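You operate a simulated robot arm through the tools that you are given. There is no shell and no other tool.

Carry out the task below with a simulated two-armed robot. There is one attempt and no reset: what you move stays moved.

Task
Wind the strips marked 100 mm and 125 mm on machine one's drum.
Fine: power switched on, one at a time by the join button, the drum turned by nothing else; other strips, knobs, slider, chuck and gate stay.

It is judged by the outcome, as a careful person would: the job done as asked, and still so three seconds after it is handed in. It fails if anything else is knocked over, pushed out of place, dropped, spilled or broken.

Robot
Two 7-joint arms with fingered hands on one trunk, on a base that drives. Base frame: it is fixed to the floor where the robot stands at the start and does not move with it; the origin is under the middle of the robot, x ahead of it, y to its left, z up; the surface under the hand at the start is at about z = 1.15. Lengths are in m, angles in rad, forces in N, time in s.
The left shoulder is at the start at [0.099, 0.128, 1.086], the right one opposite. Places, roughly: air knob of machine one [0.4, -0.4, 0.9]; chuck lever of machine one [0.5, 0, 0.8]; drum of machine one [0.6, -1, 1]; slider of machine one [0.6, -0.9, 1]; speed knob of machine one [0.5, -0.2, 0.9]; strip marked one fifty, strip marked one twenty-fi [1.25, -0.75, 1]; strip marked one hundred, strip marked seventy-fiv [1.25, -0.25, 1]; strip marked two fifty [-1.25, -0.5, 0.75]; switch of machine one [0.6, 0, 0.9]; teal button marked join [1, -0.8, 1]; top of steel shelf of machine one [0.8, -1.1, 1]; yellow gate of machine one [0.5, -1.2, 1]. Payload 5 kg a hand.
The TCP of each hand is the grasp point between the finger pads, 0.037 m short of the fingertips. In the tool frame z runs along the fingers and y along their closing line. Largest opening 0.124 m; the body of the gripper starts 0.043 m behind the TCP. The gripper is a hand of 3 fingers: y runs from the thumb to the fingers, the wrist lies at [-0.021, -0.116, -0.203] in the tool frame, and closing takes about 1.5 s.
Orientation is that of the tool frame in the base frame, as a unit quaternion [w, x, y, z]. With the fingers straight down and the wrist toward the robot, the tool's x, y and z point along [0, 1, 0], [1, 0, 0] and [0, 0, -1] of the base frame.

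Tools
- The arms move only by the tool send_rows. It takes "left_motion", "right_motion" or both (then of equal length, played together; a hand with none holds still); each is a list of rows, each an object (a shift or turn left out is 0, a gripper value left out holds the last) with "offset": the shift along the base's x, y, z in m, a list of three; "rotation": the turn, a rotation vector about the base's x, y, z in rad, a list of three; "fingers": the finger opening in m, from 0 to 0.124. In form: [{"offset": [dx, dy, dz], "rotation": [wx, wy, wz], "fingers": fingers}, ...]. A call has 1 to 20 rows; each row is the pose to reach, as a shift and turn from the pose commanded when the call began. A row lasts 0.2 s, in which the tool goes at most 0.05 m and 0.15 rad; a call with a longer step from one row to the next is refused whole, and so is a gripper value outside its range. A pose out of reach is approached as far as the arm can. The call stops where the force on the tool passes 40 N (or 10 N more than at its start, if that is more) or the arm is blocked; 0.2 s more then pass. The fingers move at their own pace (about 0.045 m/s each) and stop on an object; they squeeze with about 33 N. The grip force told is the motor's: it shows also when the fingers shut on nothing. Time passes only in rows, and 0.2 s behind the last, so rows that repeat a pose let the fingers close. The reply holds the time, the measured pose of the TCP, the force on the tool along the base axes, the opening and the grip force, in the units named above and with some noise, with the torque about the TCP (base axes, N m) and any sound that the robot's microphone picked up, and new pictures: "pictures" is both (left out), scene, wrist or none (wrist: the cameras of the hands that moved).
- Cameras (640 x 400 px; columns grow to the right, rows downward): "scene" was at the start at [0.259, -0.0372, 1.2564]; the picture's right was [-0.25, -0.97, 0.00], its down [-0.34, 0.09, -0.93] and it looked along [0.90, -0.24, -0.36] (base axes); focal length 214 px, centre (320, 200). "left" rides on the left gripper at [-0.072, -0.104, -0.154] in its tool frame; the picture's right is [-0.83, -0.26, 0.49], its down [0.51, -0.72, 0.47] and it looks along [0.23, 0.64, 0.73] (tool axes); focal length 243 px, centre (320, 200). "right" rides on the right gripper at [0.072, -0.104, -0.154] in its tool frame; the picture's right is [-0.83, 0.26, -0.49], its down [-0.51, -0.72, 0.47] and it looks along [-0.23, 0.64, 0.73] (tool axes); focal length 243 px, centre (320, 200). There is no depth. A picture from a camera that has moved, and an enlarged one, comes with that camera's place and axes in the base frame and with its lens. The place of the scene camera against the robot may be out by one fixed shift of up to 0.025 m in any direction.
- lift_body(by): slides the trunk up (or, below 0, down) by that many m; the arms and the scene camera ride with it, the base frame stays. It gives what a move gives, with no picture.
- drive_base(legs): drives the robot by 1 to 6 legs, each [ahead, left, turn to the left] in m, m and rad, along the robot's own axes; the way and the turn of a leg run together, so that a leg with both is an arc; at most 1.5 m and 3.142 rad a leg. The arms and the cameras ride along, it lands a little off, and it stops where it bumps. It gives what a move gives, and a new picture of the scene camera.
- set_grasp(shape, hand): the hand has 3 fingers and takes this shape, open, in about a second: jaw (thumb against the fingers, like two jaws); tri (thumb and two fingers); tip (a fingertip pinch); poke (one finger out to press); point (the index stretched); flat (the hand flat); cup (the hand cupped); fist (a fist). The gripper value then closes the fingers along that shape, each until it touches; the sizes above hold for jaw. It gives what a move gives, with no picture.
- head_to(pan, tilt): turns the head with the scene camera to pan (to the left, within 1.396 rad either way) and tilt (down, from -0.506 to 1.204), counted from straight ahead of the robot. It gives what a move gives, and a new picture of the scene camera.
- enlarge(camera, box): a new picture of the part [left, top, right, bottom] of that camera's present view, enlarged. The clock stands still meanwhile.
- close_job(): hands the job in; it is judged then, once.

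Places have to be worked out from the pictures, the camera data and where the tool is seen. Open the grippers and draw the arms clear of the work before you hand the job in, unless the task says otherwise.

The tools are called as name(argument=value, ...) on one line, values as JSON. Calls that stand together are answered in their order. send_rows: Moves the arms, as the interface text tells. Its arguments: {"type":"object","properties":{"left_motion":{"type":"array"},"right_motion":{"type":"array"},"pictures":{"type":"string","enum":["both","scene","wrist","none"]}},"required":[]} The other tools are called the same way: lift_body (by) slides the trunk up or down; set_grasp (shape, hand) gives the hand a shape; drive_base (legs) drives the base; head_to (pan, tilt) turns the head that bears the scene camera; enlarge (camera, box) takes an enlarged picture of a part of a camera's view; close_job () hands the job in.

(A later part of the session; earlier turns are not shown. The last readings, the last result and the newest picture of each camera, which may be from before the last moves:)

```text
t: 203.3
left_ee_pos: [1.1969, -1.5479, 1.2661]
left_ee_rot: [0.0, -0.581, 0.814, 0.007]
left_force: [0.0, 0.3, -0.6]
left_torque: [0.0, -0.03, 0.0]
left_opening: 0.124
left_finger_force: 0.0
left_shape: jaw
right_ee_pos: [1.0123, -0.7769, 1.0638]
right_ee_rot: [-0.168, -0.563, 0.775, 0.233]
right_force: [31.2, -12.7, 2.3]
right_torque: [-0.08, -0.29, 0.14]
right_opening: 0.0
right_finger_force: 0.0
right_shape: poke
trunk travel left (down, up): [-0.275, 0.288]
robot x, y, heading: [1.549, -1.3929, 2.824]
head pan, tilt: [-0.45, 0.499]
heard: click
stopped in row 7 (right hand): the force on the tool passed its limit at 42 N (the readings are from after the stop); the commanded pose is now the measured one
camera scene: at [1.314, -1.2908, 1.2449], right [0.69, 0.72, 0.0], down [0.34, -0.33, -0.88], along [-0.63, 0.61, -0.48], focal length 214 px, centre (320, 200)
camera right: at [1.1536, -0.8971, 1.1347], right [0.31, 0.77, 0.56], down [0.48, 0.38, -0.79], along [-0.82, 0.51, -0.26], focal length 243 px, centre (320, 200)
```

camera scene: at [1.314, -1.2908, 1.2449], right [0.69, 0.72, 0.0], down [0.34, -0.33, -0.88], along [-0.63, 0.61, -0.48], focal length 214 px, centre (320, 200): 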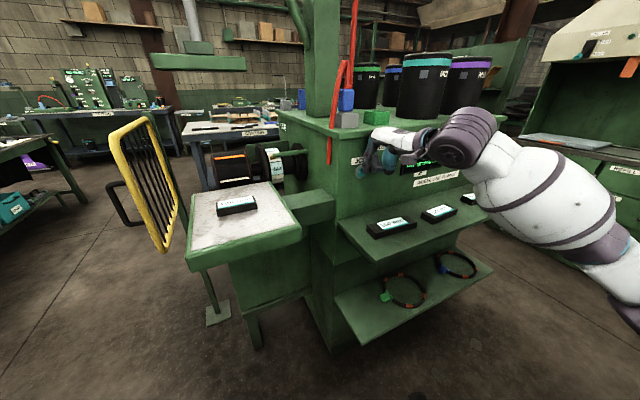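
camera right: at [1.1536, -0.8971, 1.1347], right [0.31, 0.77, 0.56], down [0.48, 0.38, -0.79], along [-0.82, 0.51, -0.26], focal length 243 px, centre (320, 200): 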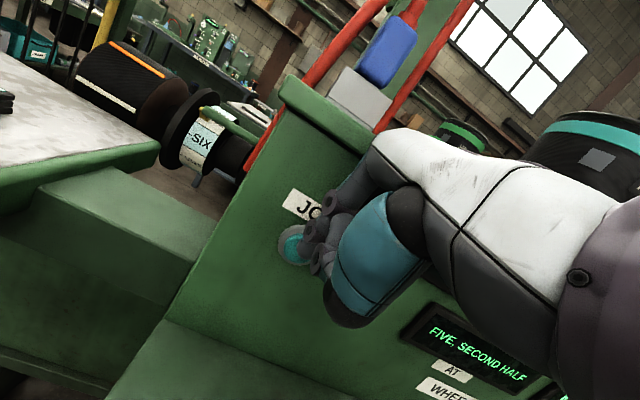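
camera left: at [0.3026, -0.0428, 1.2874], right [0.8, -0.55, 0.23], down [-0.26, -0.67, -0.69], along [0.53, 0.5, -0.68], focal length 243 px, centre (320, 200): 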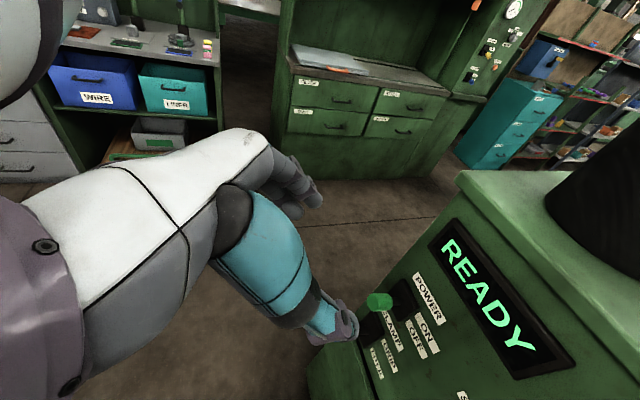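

A click was heard with the button pressed. I withdraw the finger and look at the strip, drum and displays.

send_rows(right_motion=[{"offset": [0.019, -0.0064, 0.0]}, {"offset": [0.04, -0.0135, 0.0]}, {"offset": [0.06, -0.02, 0.005]}, {"offset": [0.08, -0.02, 0.02]}, {"offset": [0.08, -0.02, 0.02]}], pictures="scene")

enlarge(camera="scene", box=[180, 120, 340, 240])

enlarge(camera="scene", box=[320, 100, 520, 240])

```text
t: 204.6
left_ee_pos: [1.1942, -1.5471, 1.2648]
left_ee_rot: [0.001, -0.581, 0.814, 0.005]
left_force: [-0.3, 0.3, 0.1]
left_torque: [-0.02, 0.0, 0.01]
left_opening: 0.1236
left_finger_force: 0.0
left_shape: jaw
right_ee_pos: [1.0854, -0.7968, 1.0811]
right_ee_rot: [-0.167, -0.563, 0.775, 0.231]
right_force: [0.5, 0.8, 0.2]
right_torque: [0.0, -0.01, 0.0]
right_opening: 0.0
right_finger_force: 0.1
right_shape: poke
trunk travel left (down, up): [-0.275, 0.288]
robot x, y, heading: [1.5512, -1.3955, 2.83]
head pan, tilt: [-0.45, 0.499]
camera scene: at [1.3091, -1.2895, 1.2439], right [0.69, 0.72, 0.0], down [0.35, -0.33, -0.88], along [-0.63, 0.61, -0.48], focal length 214 px, centre (320, 200)
```

scene: 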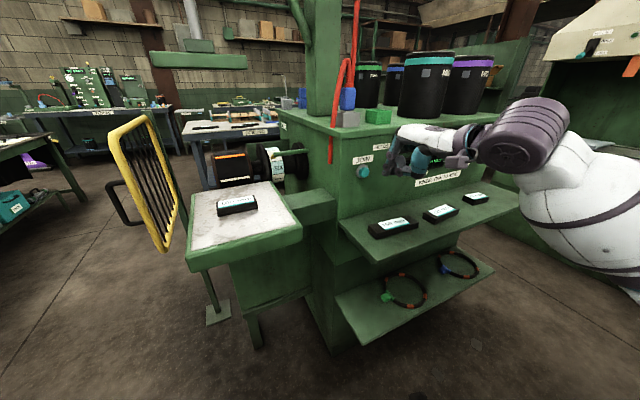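

```text
3.33 times, centred on (260, 180) of scene
camera zoom: at [1.3091, -1.2895, 1.2439], right [0.69, 0.72, 0.0], down [0.35, -0.33, -0.88], along [-0.63, 0.61, -0.48], focal length 715 px, centre (520, 267)
```

zoom: 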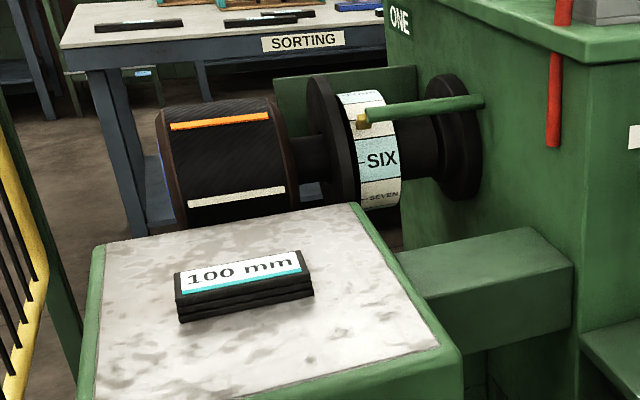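

```text
2.86 times, centred on (420, 170) of scene
camera zoom: at [1.3091, -1.2895, 1.2439], right [0.69, 0.72, 0.0], down [0.35, -0.33, -0.88], along [-0.63, 0.61, -0.48], focal length 613 px, centre (34, 286)
```

zoom: 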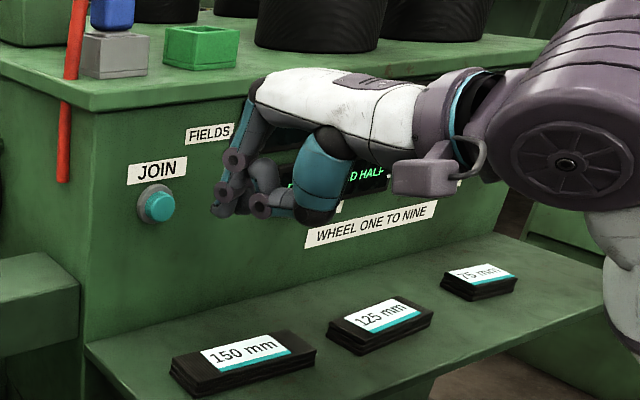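

The click came but the strip still lies on the shelf. I move the hand aside to read the displays for a message.

send_rows(right_motion=[{"offset": [0.03, 0.01, 0.03]}, {"offset": [0.06, 0.03, 0.06]}, {"offset": [0.08, 0.06, 0.09]}, {"offset": [0.1, 0.1, 0.1]}, {"offset": [0.11, 0.14, 0.1]}], pictures="both")

enlarge(camera="scene", box=[320, 100, 560, 240])

enlarge(camera="scene", box=[200, 130, 310, 200])

```text
t: 205.8
left_ee_pos: [1.1942, -1.5457, 1.2649]
left_ee_rot: [0.0, -0.58, 0.814, 0.004]
left_force: [0.4, 0.2, -0.4]
left_torque: [-0.01, -0.02, -0.02]
left_opening: 0.1241
left_finger_force: 0.0
left_shape: jaw
right_ee_pos: [1.1956, -0.6577, 1.1799]
right_ee_rot: [-0.167, -0.564, 0.775, 0.231]
right_force: [-0.1, 0.0, 0.6]
right_torque: [0.0, -0.01, -0.01]
right_opening: 0.0002
right_finger_force: 0.0
right_shape: poke
trunk travel left (down, up): [-0.275, 0.288]
robot x, y, heading: [1.5549, -1.3959, 2.824]
head pan, tilt: [-0.45, 0.499]
camera scene: at [1.3094, -1.2884, 1.2438], right [0.69, 0.72, 0.0], down [0.35, -0.33, -0.88], along [-0.63, 0.61, -0.48], focal length 214 px, centre (320, 200)
camera right: at [1.3366, -0.7759, 1.251], right [0.3, 0.77, 0.56], down [0.49, 0.38, -0.79], along [-0.82, 0.51, -0.26], focal length 243 px, centre (320, 200)
```

scene: 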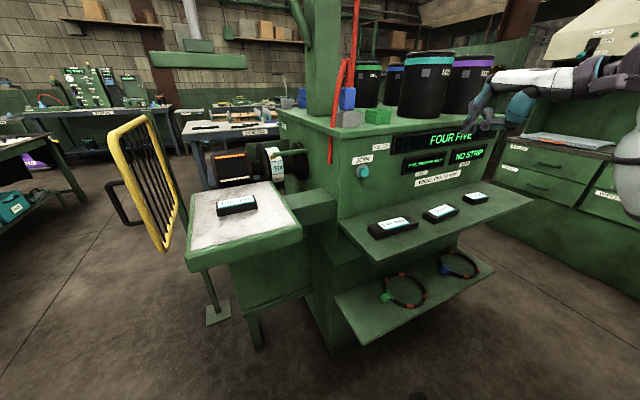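
right: 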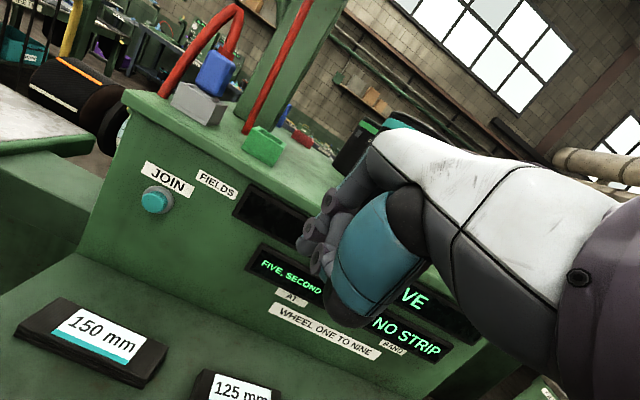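

```text
2.67 times, centred on (440, 170) of scene
camera zoom: at [1.3094, -1.2884, 1.2438], right [0.69, 0.72, 0.0], down [0.35, -0.33, -0.88], along [-0.63, 0.61, -0.48], focal length 572 px, centre (0, 280)
```

zoom: 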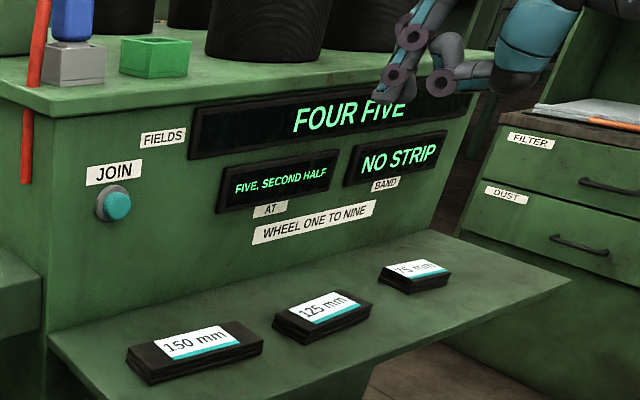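

```text
5.71 times, centred on (255, 165) of scene
camera zoom: at [1.3094, -1.2884, 1.2438], right [0.69, 0.72, 0.0], down [0.35, -0.33, -0.88], along [-0.63, 0.61, -0.48], focal length 1226 px, centre (691, 400)
```

zoom: 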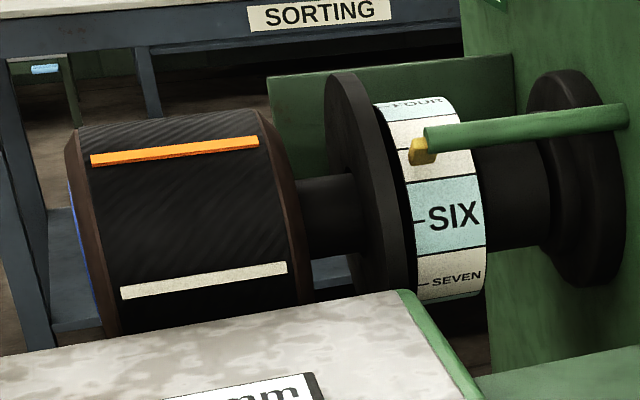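

The BAND display says "NO STRIP": the strip must be fed properly to the drum – likely lying lengthwise toward the drum with its end at the drum edge of the shelf. I go back to jaw shape and return above the strip to re-lay it.

set_grasp(shape="jaw", hand="right")

send_rows(right_motion=[{"offset": [-0.005, -0.03, 0.01], "rotation": [-0.02, -0.06, 0]}, {"offset": [-0.018, -0.074, 0.01], "rotation": [-0.045, -0.138, 0]}, {"offset": [-0.031, -0.12, 0.01], "rotation": [-0.07, -0.214, 0]}, {"offset": [-0.044, -0.166, 0.01], "rotation": [-0.09, -0.276, 0]}, {"offset": [-0.057, -0.212, 0.0], "rotation": [-0.11, -0.336, 0]}, {"offset": [-0.07, -0.258, -0.01], "rotation": [-0.13, -0.398, 0]}, {"offset": [-0.083, -0.304, -0.02], "rotation": [-0.15, -0.459, 0]}, {"offset": [-0.096, -0.35, -0.02], "rotation": [-0.17, -0.52, 0]}, {"offset": [-0.11, -0.396, -0.03], "rotation": [-0.1805, -0.552, 0]}, {"offset": [-0.1256, -0.4423, -0.03], "rotation": [-0.1805, -0.552, 0]}, {"offset": [-0.1256, -0.4423, -0.03], "rotation": [-0.1805, -0.552, 0]}], pictures="both")

```text
t: 206.7
left_ee_pos: [1.1941, -1.5454, 1.2651]
left_ee_rot: [0.001, -0.58, 0.815, 0.004]
left_force: [-0.4, -0.5, 0.0]
left_torque: [0.0, -0.01, -0.02]
left_opening: 0.1238
left_finger_force: 0.0
left_shape: jaw
right_ee_pos: [1.1946, -0.6573, 1.1785]
right_ee_rot: [-0.167, -0.563, 0.776, 0.232]
right_force: [-0.2, -0.6, -0.6]
right_torque: [0.01, -0.02, 0.02]
right_opening: 0.124
right_finger_force: 0.1
right_shape: jaw
trunk travel left (down, up): [-0.275, 0.288]
robot x, y, heading: [1.5521, -1.3904, 2.828]
head pan, tilt: [-0.45, 0.499]
```

```text
t: 209.1
left_ee_pos: [1.1942, -1.5448, 1.2653]
left_ee_rot: [0.0, -0.581, 0.814, 0.004]
left_force: [0.1, 0.2, -0.4]
left_torque: [-0.01, 0.01, 0.02]
left_opening: 0.1238
left_finger_force: 0.0
left_shape: jaw
right_ee_pos: [1.0717, -1.0979, 1.1495]
right_ee_rot: [0.0, -0.588, 0.809, -0.001]
right_force: [0.4, 0.7, 0.2]
right_torque: [-0.03, 0.05, 0.03]
right_opening: 0.1239
right_finger_force: 0.0
right_shape: jaw
trunk travel left (down, up): [-0.275, 0.288]
robot x, y, heading: [1.5539, -1.3919, 2.825]
head pan, tilt: [-0.45, 0.499]
camera scene: at [1.3103, -1.2878, 1.2439], right [0.69, 0.72, 0.0], down [0.34, -0.33, -0.88], along [-0.63, 0.61, -0.48], focal length 214 px, centre (320, 200)
camera right: at [1.1488, -1.1971, 1.3037], right [0.01, 0.87, 0.49], down [0.84, 0.26, -0.47], along [-0.54, 0.42, -0.73], focal length 243 px, centre (320, 200)
```

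scene: 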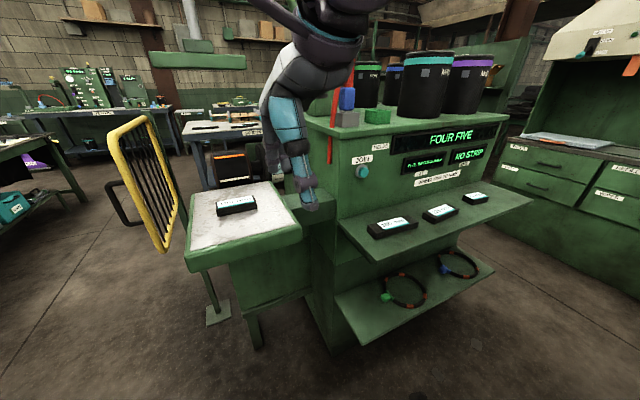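
right: 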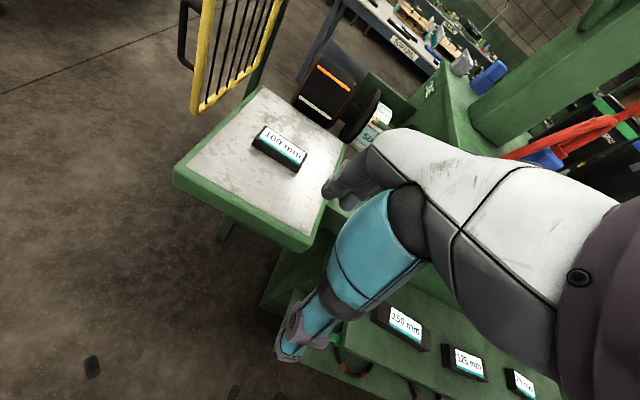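

I move over the strip on the steel shelf and lower onto it with the hand open 0.09 m.

send_rows(right_motion=[{"offset": [-0.042, 0.001, 0], "fingers": 0.09}, {"offset": [-0.084, 0.002, 0]}, {"offset": [-0.126, 0.004, -0.01]}, {"offset": [-0.168, 0.005, -0.02]}, {"offset": [-0.21, 0.006, -0.03]}, {"offset": [-0.245, 0.0076, -0.05]}, {"offset": [-0.245, 0.0076, -0.09]}, {"offset": [-0.245, 0.0076, -0.12]}, {"offset": [-0.245, 0.0076, -0.134]}, {"offset": [-0.245, 0.0076, -0.134]}], pictures="both")

enlarge(camera="scene", box=[170, 120, 330, 260])

```text
t: 211.2
left_ee_pos: [1.1945, -1.5465, 1.2653]
left_ee_rot: [0.002, -0.581, 0.814, 0.005]
left_force: [0.8, 0.7, -0.9]
left_torque: [0.01, 0.04, -0.01]
left_opening: 0.1239
left_finger_force: 0.1
left_shape: jaw
right_ee_pos: [0.8262, -1.0891, 1.0168]
right_ee_rot: [0.001, -0.588, 0.809, 0.0]
right_force: [-0.1, -0.3, 1.4]
right_torque: [-0.02, -0.01, 0.0]
right_opening: 0.0902
right_finger_force: 0.1
right_shape: jaw
trunk travel left (down, up): [-0.275, 0.288]
robot x, y, heading: [1.5508, -1.3959, 2.824]
head pan, tilt: [-0.45, 0.499]
camera scene: at [1.31, -1.2897, 1.2441], right [0.69, 0.72, 0.0], down [0.34, -0.33, -0.88], along [-0.63, 0.61, -0.48], focal length 214 px, centre (320, 200)
camera right: at [0.9042, -1.1891, 1.1711], right [0.01, 0.87, 0.49], down [0.84, 0.26, -0.47], along [-0.54, 0.42, -0.73], focal length 243 px, centre (320, 200)
```

scene: 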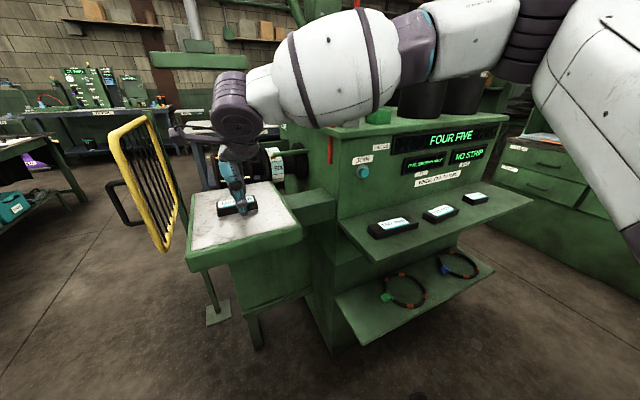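
right: 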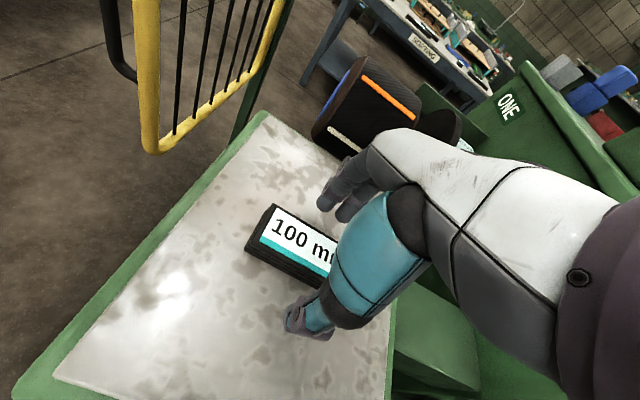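

```text
2.86 times, centred on (250, 190) of scene
camera zoom: at [1.31, -1.2897, 1.2441], right [0.69, 0.72, 0.0], down [0.34, -0.33, -0.88], along [-0.63, 0.61, -0.48], focal length 613 px, centre (520, 229)
```

zoom: 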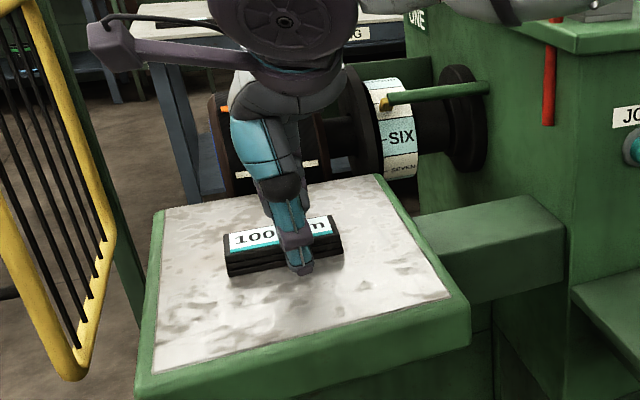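

The hand straddles the strip. I close on it and lift it 7 cm.

send_rows(right_motion=[{"offset": [0, 0, -0.004], "fingers": 0.07}, {"offset": [0, 0, -0.006], "fingers": 0.05}, {"offset": [0, 0, -0.007], "fingers": 0.03}, {"offset": [0, 0, -0.007], "fingers": 0.01}, {"offset": [0, 0, -0.007], "fingers": 0.01}, {"offset": [0, 0, -0.007], "fingers": 0.01}, {"offset": [0, 0, 0.02], "fingers": 0.01}, {"offset": [0, 0, 0.06], "fingers": 0.01}], pictures="wrist")

```text
t: 213.1
left_ee_pos: [1.1952, -1.5469, 1.2665]
left_ee_rot: [0.001, -0.58, 0.814, 0.005]
left_force: [-0.2, -0.8, -0.1]
left_torque: [0.01, 0.02, 0.01]
left_opening: 0.1239
left_finger_force: 0.0
left_shape: jaw
right_ee_pos: [0.828, -1.0921, 1.0769]
right_ee_rot: [0.001, -0.588, 0.809, -0.001]
right_force: [0.4, 0.1, -0.5]
right_torque: [0.06, -0.03, -0.01]
right_opening: 0.0398
right_finger_force: 32.9
right_shape: jaw
trunk travel left (down, up): [-0.275, 0.288]
robot x, y, heading: [1.5572, -1.3959, 2.828]
head pan, tilt: [-0.45, 0.499]
camera right: at [0.905, -1.1924, 1.2313], right [0.01, 0.87, 0.49], down [0.84, 0.26, -0.47], along [-0.54, 0.42, -0.73], focal length 243 px, centre (320, 200)
```

right: 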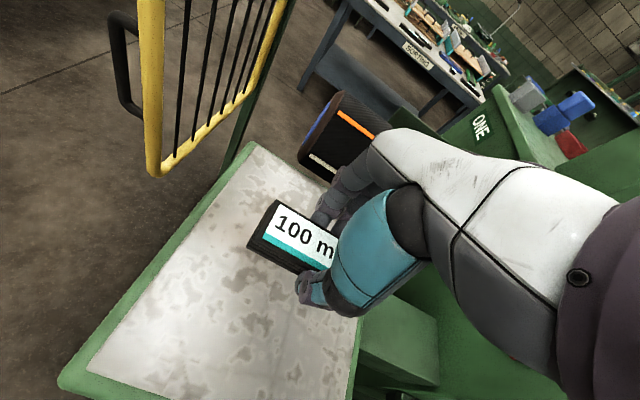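

The strip is held. I turn the hand 90° clockwise about the vertical so the strip's long side points toward the drum.

send_rows(right_motion=[{"offset": [0, 0, 0.01], "rotation": [0, 0, -0.14]}, {"offset": [0, 0, 0.02], "rotation": [0, 0, -0.28]}, {"offset": [0, 0, 0.02], "rotation": [0, 0, -0.42]}, {"offset": [0, 0, 0.02], "rotation": [0, 0, -0.56]}, {"offset": [0, 0, 0.02], "rotation": [0, 0, -0.7]}, {"offset": [0, 0, 0.02], "rotation": [0, 0, -0.84]}, {"offset": [0, 0, 0.02], "rotation": [0, 0, -0.98]}, {"offset": [0, 0, 0.02], "rotation": [0, 0, -1.12]}, {"offset": [0, 0, 0.02], "rotation": [0, 0, -1.26]}, {"offset": [0, 0, 0.02], "rotation": [0, 0, -1.4]}, {"offset": [0, 0, 0.02], "rotation": [0, 0, -1.54]}, {"offset": [0, 0, 0.02], "rotation": [0, 0, -1.571]}, {"offset": [0, 0, 0.02], "rotation": [0, 0, -1.571]}], pictures="both")

enlarge(camera="scene", box=[150, 80, 340, 260])

```text
t: 215.8
left_ee_pos: [1.1946, -1.5459, 1.2659]
left_ee_rot: [0.001, -0.581, 0.814, 0.005]
left_force: [0.9, -0.2, -0.9]
left_torque: [0.0, -0.03, -0.02]
left_opening: 0.1238
left_finger_force: 0.0
left_shape: jaw
right_ee_pos: [0.9281, -0.989, 1.0667]
right_ee_rot: [-0.002, 0.155, 0.988, -0.004]
right_force: [0.5, 0.0, -0.6]
right_torque: [-0.01, -0.01, 0.0]
right_opening: 0.0397
right_finger_force: 32.9
right_shape: jaw
right hand out of reach, approached as far as the arm can: row 3, 4, 5, 6, 7, 8, 9, 10, 11, 12, 13
trunk travel left (down, up): [-0.275, 0.288]
robot x, y, heading: [1.5513, -1.3965, 2.826]
head pan, tilt: [-0.45, 0.499]
camera scene: at [1.3095, -1.2895, 1.244], right [0.69, 0.72, 0.0], down [0.35, -0.33, -0.88], along [-0.63, 0.61, -0.48], focal length 214 px, centre (320, 200)
camera right: at [0.8287, -1.0633, 1.2224], right [0.87, 0.0, 0.49], down [0.26, -0.85, -0.47], along [0.41, 0.53, -0.74], focal length 243 px, centre (320, 200)
```

scene: 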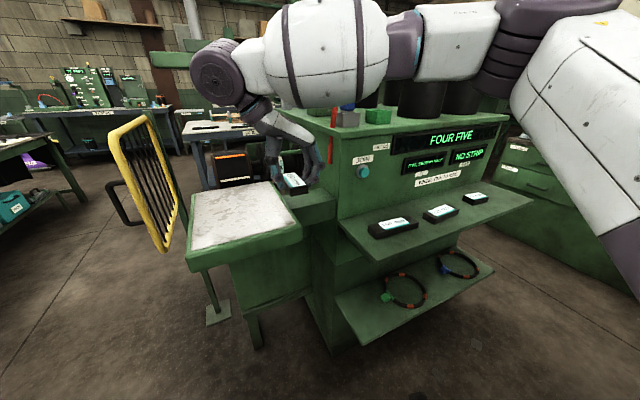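
right: 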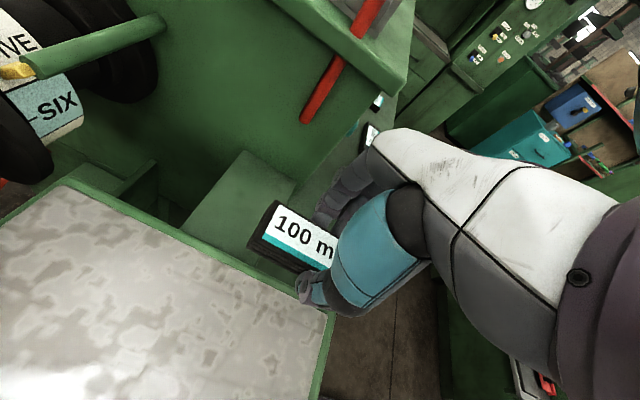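

```text
2.22 times, centred on (245, 170) of scene
camera zoom: at [1.3095, -1.2895, 1.244], right [0.69, 0.72, 0.0], down [0.35, -0.33, -0.88], along [-0.63, 0.61, -0.48], focal length 477 px, centre (487, 267)
```

zoom: 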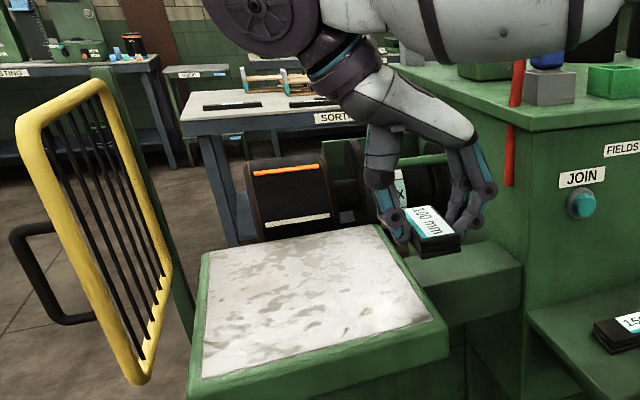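

The hand is now turned but was pulled off to [0.928, -0.989] by its reach limit, near the red hose. I first move it up, back and left to a clear spot.

send_rows(right_motion=[{"offset": [0.012, -0.02, 0.02]}, {"offset": [0.028, -0.045, 0.045]}, {"offset": [0.045, -0.065, 0.07]}, {"offset": [0.06, -0.082, 0.085]}, {"offset": [0.06, -0.082, 0.085]}], pictures="scene")

```text
t: 217.1
left_ee_pos: [1.1931, -1.5462, 1.2648]
left_ee_rot: [0.001, -0.581, 0.814, 0.005]
left_force: [0.7, -0.3, 0.5]
left_torque: [-0.01, 0.01, 0.02]
left_opening: 0.1236
left_finger_force: 0.1
left_shape: jaw
right_ee_pos: [1.0139, -1.0396, 1.1327]
right_ee_rot: [-0.001, 0.156, 0.988, -0.002]
right_force: [-0.8, 0.2, -0.5]
right_torque: [-0.02, 0.02, 0.0]
right_opening: 0.0398
right_finger_force: 32.6
right_shape: jaw
right hand out of reach, approached as far as the arm can: row 1, 2, 3, 4, 5
trunk travel left (down, up): [-0.275, 0.288]
robot x, y, heading: [1.5579, -1.3974, 2.826]
head pan, tilt: [-0.45, 0.499]
camera scene: at [1.3089, -1.2892, 1.2438], right [0.69, 0.72, 0.0], down [0.35, -0.33, -0.88], along [-0.63, 0.61, -0.48], focal length 214 px, centre (320, 200)
```

scene: 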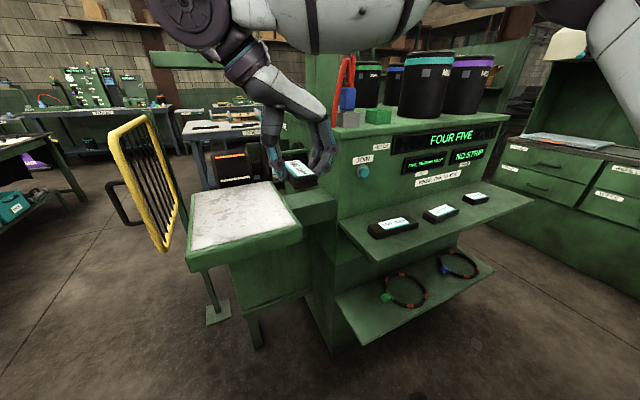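

The turned hand reaches only about 0.62 m ahead and 0.17 m to the right, so I shift the base 0.2 m ahead and 0.11 m left to bring the strip over the shelf's drum side.

drive_base(legs=[[0.1, 0.11, 0]])

head_to(pan=-0.2, tilt=0.5)

enlarge(camera="right", box=[0, 0, 640, 400])

```text
t: 218.7
left_ee_pos: [1.0643, -1.6214, 1.265]
left_ee_rot: [0.0, -0.581, 0.814, 0.005]
left_force: [0.1, -0.1, 0.3]
left_torque: [0.01, -0.02, -0.02]
left_opening: 0.1239
left_finger_force: 0.0
left_shape: jaw
right_ee_pos: [0.8838, -1.1165, 1.1334]
right_ee_rot: [-0.001, 0.154, 0.988, -0.003]
right_force: [-0.1, 0.1, 0.5]
right_torque: [0.02, -0.01, 0.03]
right_opening: 0.0397
right_finger_force: 33.1
right_shape: jaw
trunk travel left (down, up): [-0.275, 0.288]
robot x, y, heading: [1.4217, -1.4676, 2.824]
head pan, tilt: [-0.45, 0.499]
camera scene: at [1.1792, -1.3642, 1.244], right [0.69, 0.72, 0.0], down [0.35, -0.33, -0.88], along [-0.63, 0.61, -0.48], focal length 214 px, centre (320, 200)
```

scene: 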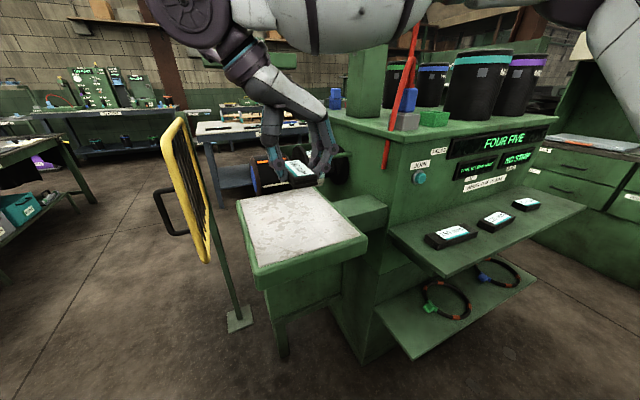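

```text
t: 219.5
left_ee_pos: [1.0626, -1.6217, 1.2649]
left_ee_rot: [0.001, -0.581, 0.814, 0.004]
left_force: [-0.1, -0.1, 0.7]
left_torque: [-0.01, 0.0, 0.03]
left_opening: 0.1237
left_finger_force: 0.1
left_shape: jaw
right_ee_pos: [0.8833, -1.1155, 1.1336]
right_ee_rot: [-0.001, 0.154, 0.988, -0.004]
right_force: [-1.1, -0.5, 0.1]
right_torque: [-0.01, 0.01, -0.02]
right_opening: 0.0394
right_finger_force: 32.5
right_shape: jaw
trunk travel left (down, up): [-0.275, 0.288]
robot x, y, heading: [1.4248, -1.47, 2.831]
head pan, tilt: [-0.201, 0.499]
camera scene: at [1.1648, -1.3829, 1.2439], right [0.49, 0.87, 0.0], down [0.42, -0.24, -0.88], along [-0.76, 0.43, -0.48], focal length 214 px, centre (320, 200)
```

scene: 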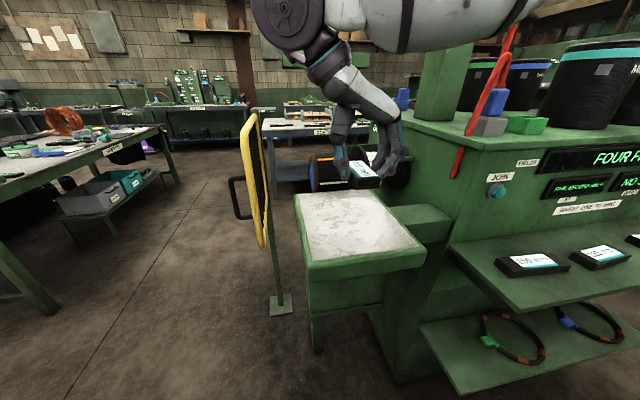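

```text
1.00 times, centred on (320, 200) of right (not enlarged: the box is as wide or as high as the picture)
camera zoom: at [0.7828, -1.19, 1.2878], right [0.87, 0.0, 0.49], down [0.26, -0.84, -0.47], along [0.41, 0.54, -0.74], focal length 243 px, centre (320, 200)
```

zoom: 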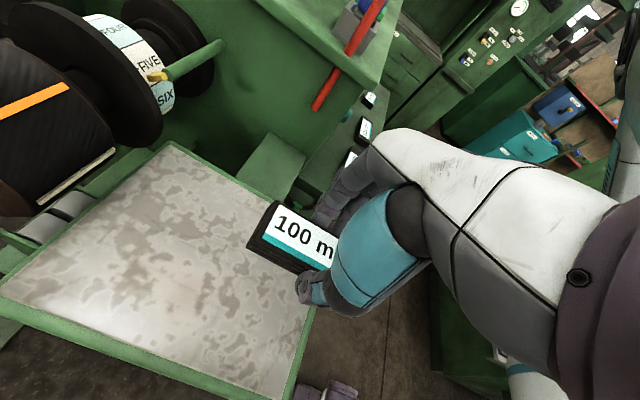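

The strip is now aligned toward the drum at a = 1.53, l = -0.82; the shelf's drum edge is at a ≈ 1.32. I drive 0.15 m further ahead to bring it over the drum side of the shelf.

drive_base(legs=[[0.14, 0, 0]])

enlarge(camera="right", box=[0, 0, 640, 400])

enlarge(camera="scene", box=[270, 80, 470, 260])

```text
t: 220.8
left_ee_pos: [0.9329, -1.5781, 1.266]
left_ee_rot: [0.0, -0.582, 0.813, 0.006]
left_force: [1.1, -0.4, 0.2]
left_torque: [0.02, 0.02, -0.01]
left_opening: 0.124
left_finger_force: 0.0
left_shape: jaw
right_ee_pos: [0.7516, -1.0728, 1.1344]
right_ee_rot: [-0.002, 0.154, 0.988, -0.004]
right_force: [1.0, -0.3, 1.1]
right_torque: [0.01, 0.04, 0.03]
right_opening: 0.0399
right_finger_force: 32.7
right_shape: jaw
trunk travel left (down, up): [-0.275, 0.288]
robot x, y, heading: [1.2865, -1.4255, 2.822]
head pan, tilt: [-0.201, 0.499]
camera scene: at [1.0339, -1.3399, 1.2445], right [0.49, 0.87, 0.0], down [0.42, -0.23, -0.88], along [-0.77, 0.43, -0.48], focal length 214 px, centre (320, 200)
```

scene: 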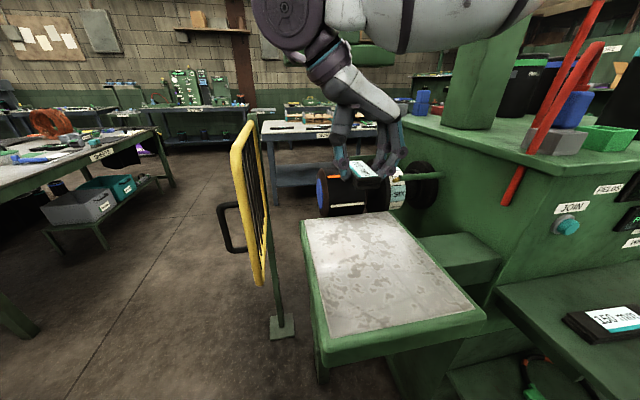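

```text
1.00 times, centred on (320, 200) of right (not enlarged: the box is as wide or as high as the picture)
camera zoom: at [0.6524, -1.1467, 1.2895], right [0.87, 0.0, 0.49], down [0.26, -0.84, -0.47], along [0.41, 0.54, -0.74], focal length 243 px, centre (320, 200)
```

zoom: 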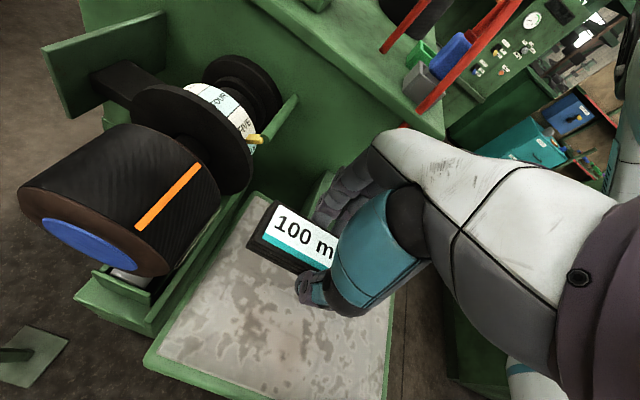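

```text
2.22 times, centred on (370, 170) of scene
camera zoom: at [1.0339, -1.3399, 1.2445], right [0.49, 0.87, 0.0], down [0.42, -0.23, -0.88], along [-0.77, 0.43, -0.48], focal length 477 px, centre (209, 267)
```

zoom: 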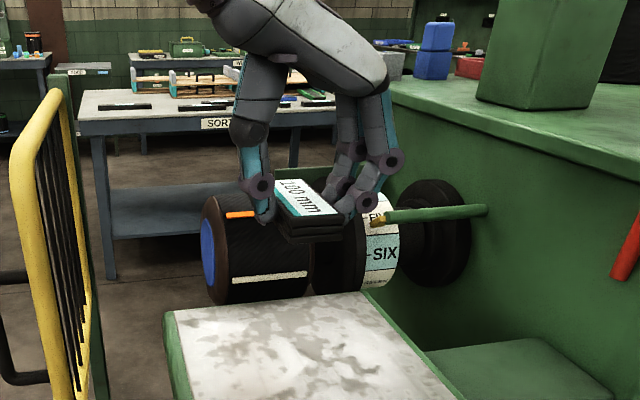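

The view from the wrist shows the strip aligned lengthwise, over the drum side of the shelf. I lower it by 10 cm while nudging 1.5 cm toward the drum.

send_rows(right_motion=[{"offset": [-0.004, 0.002, -0.03]}, {"offset": [-0.008, 0.004, -0.06]}, {"offset": [-0.012, 0.006, -0.085]}, {"offset": [-0.014, 0.007, -0.105]}, {"offset": [-0.014, 0.007, -0.105]}], pictures="both")

enlarge(camera="scene", box=[270, 80, 470, 260])

```text
t: 222.0
left_ee_pos: [0.9302, -1.5788, 1.267]
left_ee_rot: [0.0, -0.581, 0.814, 0.006]
left_force: [-0.4, 0.0, -0.8]
left_torque: [-0.01, 0.02, -0.02]
left_opening: 0.1239
left_finger_force: 0.0
left_shape: jaw
right_ee_pos: [0.7366, -1.0647, 1.0255]
right_ee_rot: [-0.001, 0.154, 0.988, -0.003]
right_force: [-0.3, 0.2, -0.3]
right_torque: [0.01, -0.04, 0.0]
right_opening: 0.0396
right_finger_force: 32.4
right_shape: jaw
trunk travel left (down, up): [-0.275, 0.288]
robot x, y, heading: [1.2869, -1.4283, 2.826]
head pan, tilt: [-0.201, 0.499]
camera scene: at [1.0323, -1.3395, 1.244], right [0.49, 0.87, 0.0], down [0.42, -0.24, -0.88], along [-0.76, 0.43, -0.48], focal length 214 px, centre (320, 200)
camera right: at [0.6378, -1.1394, 1.1817], right [0.87, 0.0, 0.49], down [0.26, -0.84, -0.47], along [0.41, 0.54, -0.74], focal length 243 px, centre (320, 200)
```

scene: 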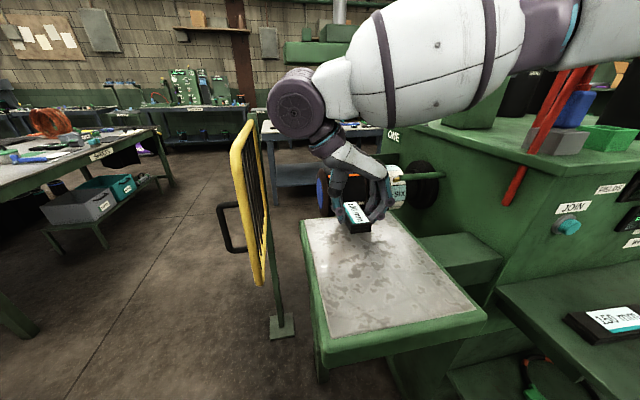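
right: 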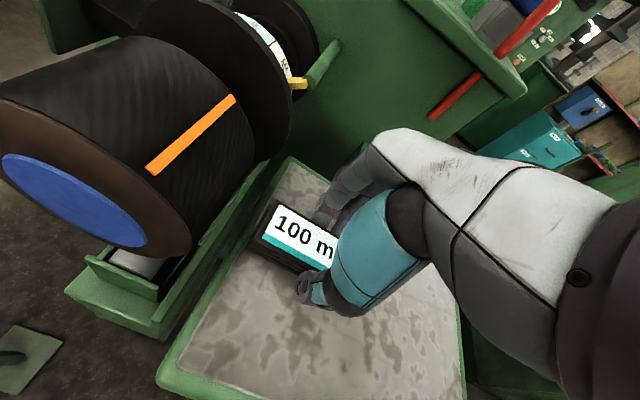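

```text
2.22 times, centred on (370, 170) of scene
camera zoom: at [1.0323, -1.3395, 1.244], right [0.49, 0.87, 0.0], down [0.42, -0.24, -0.88], along [-0.76, 0.43, -0.48], focal length 477 px, centre (209, 267)
```

zoom: 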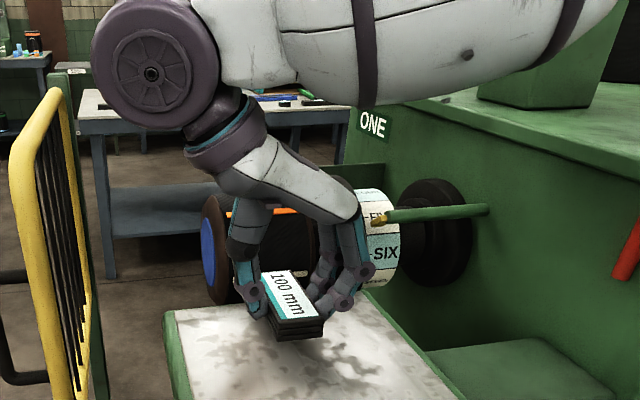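

The strip's leading end is just inside the shelf's drum edge. I lower the last centimetre and a half to contact and release.

send_rows(right_motion=[{"offset": [0, 0, -0.006]}, {"offset": [0, 0, -0.011]}, {"offset": [0, 0, -0.015]}, {"offset": [0, 0, -0.017]}, {"offset": [0, 0, -0.017]}], pictures="wrist")

enlarge(camera="scene", box=[270, 80, 470, 260])

```text
t: 223.2
left_ee_pos: [0.9305, -1.5796, 1.2652]
left_ee_rot: [0.001, -0.582, 0.813, 0.005]
left_force: [-0.2, 1.2, -0.3]
left_torque: [0.04, 0.0, 0.0]
left_opening: 0.1235
left_finger_force: 0.0
left_shape: jaw
right_ee_pos: [0.7367, -1.0646, 1.0119]
right_ee_rot: [-0.002, 0.154, 0.988, -0.003]
right_force: [-0.3, -0.5, -0.8]
right_torque: [-0.01, 0.04, -0.01]
right_opening: 0.0394
right_finger_force: 33.1
right_shape: jaw
trunk travel left (down, up): [-0.275, 0.288]
robot x, y, heading: [1.2886, -1.4263, 2.829]
head pan, tilt: [-0.201, 0.499]
camera right: at [0.6367, -1.1391, 1.166], right [0.87, 0.0, 0.49], down [0.26, -0.84, -0.47], along [0.41, 0.54, -0.74], focal length 243 px, centre (320, 200)
```

right: 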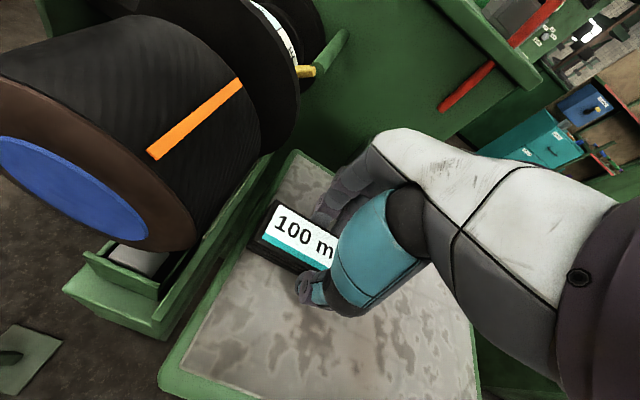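

```text
2.22 times, centred on (370, 170) of scene
camera zoom: at [1.0322, -1.3393, 1.244], right [0.49, 0.87, 0.0], down [0.42, -0.24, -0.88], along [-0.76, 0.43, -0.48], focal length 477 px, centre (209, 267)
```

zoom: 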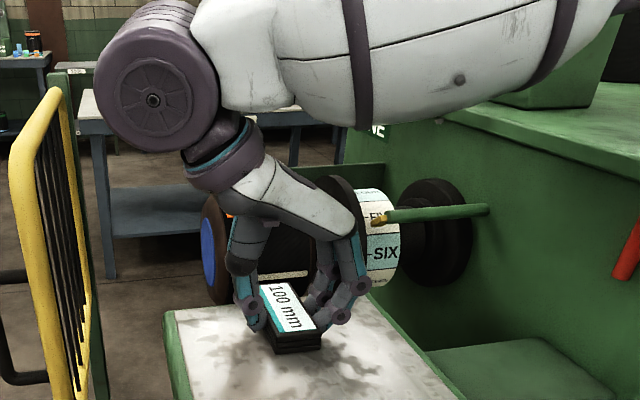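

No contact yet at z = 1.012; I lower a few more millimetres.

send_rows(right_motion=[{"offset": [0, 0, -0.003]}, {"offset": [0, 0, -0.006]}, {"offset": [0, 0, -0.006]}], pictures="none")

```text
t: 224.0
left_ee_pos: [0.9323, -1.5793, 1.2656]
left_ee_rot: [0.0, -0.581, 0.814, 0.005]
left_force: [-0.2, 0.4, 1.1]
left_torque: [-0.01, 0.03, 0.0]
left_opening: 0.1236
left_finger_force: 0.1
left_shape: jaw
right_ee_pos: [0.7362, -1.0638, 1.007]
right_ee_rot: [-0.004, 0.155, 0.988, -0.002]
right_force: [-2.8, 3.3, 23.9]
right_torque: [0.17, 0.03, 0.01]
right_opening: 0.0408
right_finger_force: 32.9
right_shape: jaw
trunk travel left (down, up): [-0.275, 0.288]
robot x, y, heading: [1.2907, -1.4228, 2.826]
head pan, tilt: [-0.201, 0.499]
```

Firm contact at z = 1.007. I open the fingers and rise straight up.

send_rows(right_motion=[{"offset": [0, 0, 0.002], "fingers": 0.05}, {"offset": [0, 0, 0.004], "fingers": 0.065}, {"offset": [0, 0, 0.004], "fingers": 0.08}, {"offset": [0, 0, 0.004], "fingers": 0.08}, {"offset": [0, 0, 0.02], "fingers": 0.08}, {"offset": [0, 0, 0.06], "fingers": 0.08}, {"offset": [0, 0, 0.1], "fingers": 0.08}, {"offset": [0, 0, 0.13], "fingers": 0.08}], pictures="both")

enlarge(camera="scene", box=[270, 120, 470, 270])

```text
t: 225.8
left_ee_pos: [0.9321, -1.5788, 1.2664]
left_ee_rot: [0.0, -0.582, 0.813, 0.006]
left_force: [0.7, -0.5, -0.4]
left_torque: [0.02, 0.0, -0.01]
left_opening: 0.1237
left_finger_force: 0.0
left_shape: jaw
right_ee_pos: [0.7385, -1.0635, 1.1363]
right_ee_rot: [-0.003, 0.154, 0.988, -0.005]
right_force: [-0.4, -0.1, 0.5]
right_torque: [-0.01, 0.02, 0.01]
right_opening: 0.0797
right_finger_force: 0.1
right_shape: jaw
trunk travel left (down, up): [-0.275, 0.288]
robot x, y, heading: [1.2904, -1.4258, 2.828]
head pan, tilt: [-0.201, 0.499]
camera scene: at [1.0329, -1.3396, 1.2441], right [0.49, 0.87, 0.0], down [0.42, -0.24, -0.88], along [-0.76, 0.43, -0.48], focal length 214 px, centre (320, 200)
camera right: at [0.6394, -1.1381, 1.2899], right [0.87, 0.0, 0.49], down [0.26, -0.85, -0.47], along [0.41, 0.53, -0.74], focal length 243 px, centre (320, 200)
```

scene: 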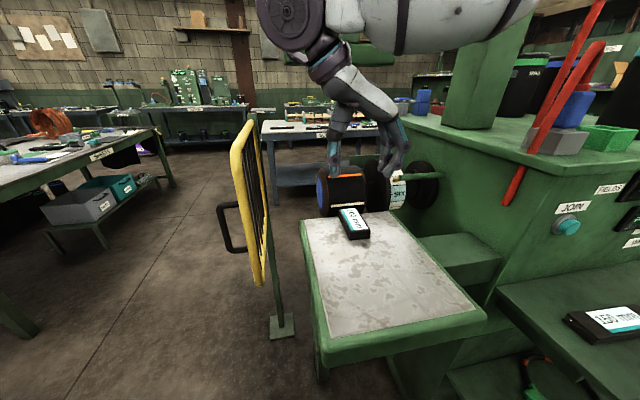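
right: 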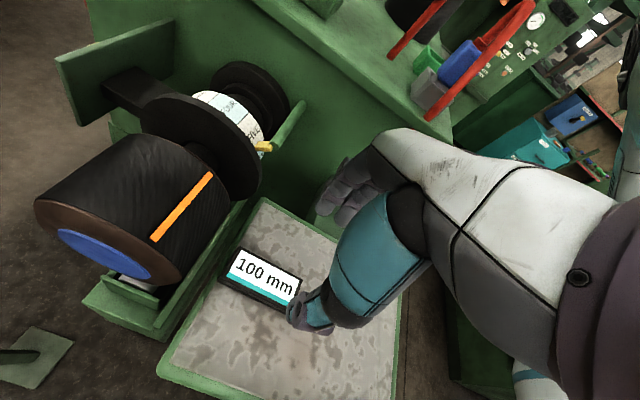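

```text
2.67 times, centred on (370, 195) of scene
camera zoom: at [1.0329, -1.3396, 1.2441], right [0.49, 0.87, 0.0], down [0.42, -0.24, -0.88], along [-0.76, 0.43, -0.48], focal length 572 px, centre (187, 213)
```

zoom: 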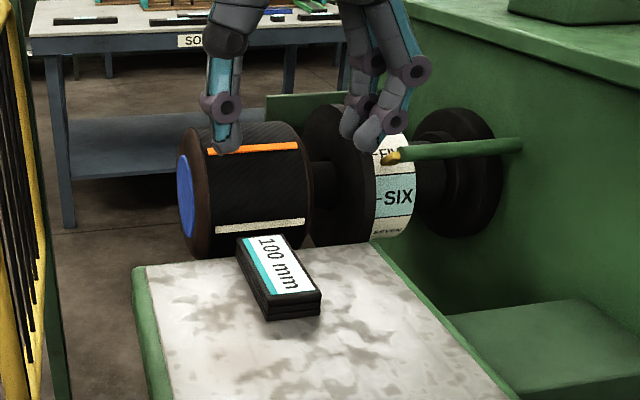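

The strip now lies lengthwise, its end at the drum edge and centred on the drum. I drive back to the previous pressing station.

drive_base(legs=[[-0.24, -0.11, 0]])

```text
t: 227.7
left_ee_pos: [1.1902, -1.546, 1.2653]
left_ee_rot: [0.001, -0.579, 0.815, 0.004]
left_force: [1.4, 0.1, -0.2]
left_torque: [0.01, -0.01, 0.01]
left_opening: 0.1239
left_finger_force: 0.0
left_shape: jaw
right_ee_pos: [1.0018, -1.0313, 1.1338]
right_ee_rot: [-0.003, 0.157, 0.988, -0.005]
right_force: [0.0, -0.4, 0.4]
right_torque: [-0.01, -0.02, 0.0]
right_opening: 0.0797
right_finger_force: 0.1
right_shape: jaw
trunk travel left (down, up): [-0.275, 0.288]
robot x, y, heading: [1.5482, -1.3941, 2.826]
head pan, tilt: [-0.201, 0.499]
camera scene: at [1.2939, -1.308, 1.2436], right [0.5, 0.87, 0.0], down [0.42, -0.24, -0.88], along [-0.76, 0.44, -0.48], focal length 214 px, centre (320, 200)
```

scene: 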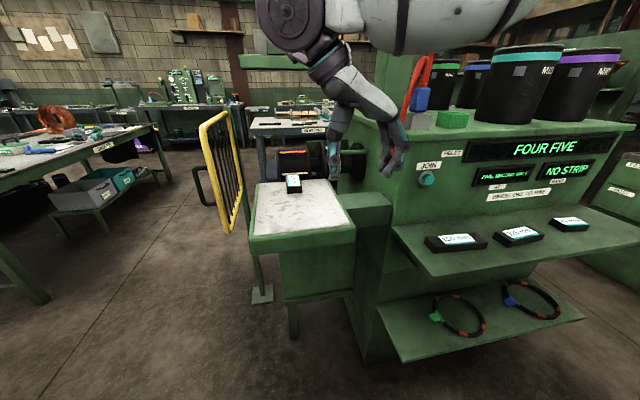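

I turn the hand back, step away from the hose, and then take the poke shape.

send_rows(right_motion=[{"offset": [0.02, -0.005, 0.01], "rotation": [0, 0, 0.1]}, {"offset": [0.045, -0.005, 0.02], "rotation": [0, 0, 0.24]}, {"offset": [0.07, 0.0, 0.02], "rotation": [0, 0, 0.38]}, {"offset": [0.09, 0.005, 0.02], "rotation": [0, 0, 0.52]}, {"offset": [0.11, 0.01, 0.02], "rotation": [0, 0, 0.66]}, {"offset": [0.125, 0.02, 0.02], "rotation": [0, 0, 0.8]}, {"offset": [0.14, 0.03, 0.02], "rotation": [0, 0, 0.94]}, {"offset": [0.15, 0.041, 0.02], "rotation": [0, 0, 1.08]}, {"offset": [0.151, 0.06, 0.02], "rotation": [0, 0, 1.22]}, {"offset": [0.151, 0.08, 0.02], "rotation": [0, 0, 1.36]}, {"offset": [0.151, 0.1, 0.02], "rotation": [0, 0, 1.5]}, {"offset": [0.151, 0.1, 0.02], "rotation": [0, 0, 1.571]}, {"offset": [0.151, 0.1, 0.02], "rotation": [0, 0, 1.571]}], pictures="none")

set_grasp(shape="poke", hand="right")

```text
t: 230.5
left_ee_pos: [1.1939, -1.5465, 1.2657]
left_ee_rot: [0.001, -0.579, 0.815, 0.005]
left_force: [0.5, 1.2, 1.0]
left_torque: [0.01, 0.01, -0.01]
left_opening: 0.1238
left_finger_force: 0.1
left_shape: jaw
right_ee_pos: [1.1528, -0.9315, 1.1534]
right_ee_rot: [0.002, -0.589, 0.808, -0.006]
right_force: [-0.9, 0.8, -0.1]
right_torque: [-0.04, 0.02, 0.01]
right_opening: 0.0797
right_finger_force: 0.0
right_shape: jaw
trunk travel left (down, up): [-0.275, 0.288]
robot x, y, heading: [1.5516, -1.3945, 2.824]
head pan, tilt: [-0.201, 0.499]
```

```text
t: 231.4
left_ee_pos: [1.1926, -1.5468, 1.2655]
left_ee_rot: [0.001, -0.579, 0.815, 0.005]
left_force: [-1.2, 0.4, 0.1]
left_torque: [0.02, 0.01, -0.03]
left_opening: 0.1241
left_finger_force: 0.1
left_shape: jaw
right_ee_pos: [1.1529, -0.9301, 1.1534]
right_ee_rot: [0.001, -0.588, 0.809, -0.006]
right_force: [0.7, 0.4, 0.1]
right_torque: [-0.01, -0.01, 0.04]
right_opening: 0.0001
right_finger_force: 0.0
right_shape: poke
trunk travel left (down, up): [-0.275, 0.288]
robot x, y, heading: [1.5527, -1.3972, 2.826]
head pan, tilt: [-0.201, 0.499]
```

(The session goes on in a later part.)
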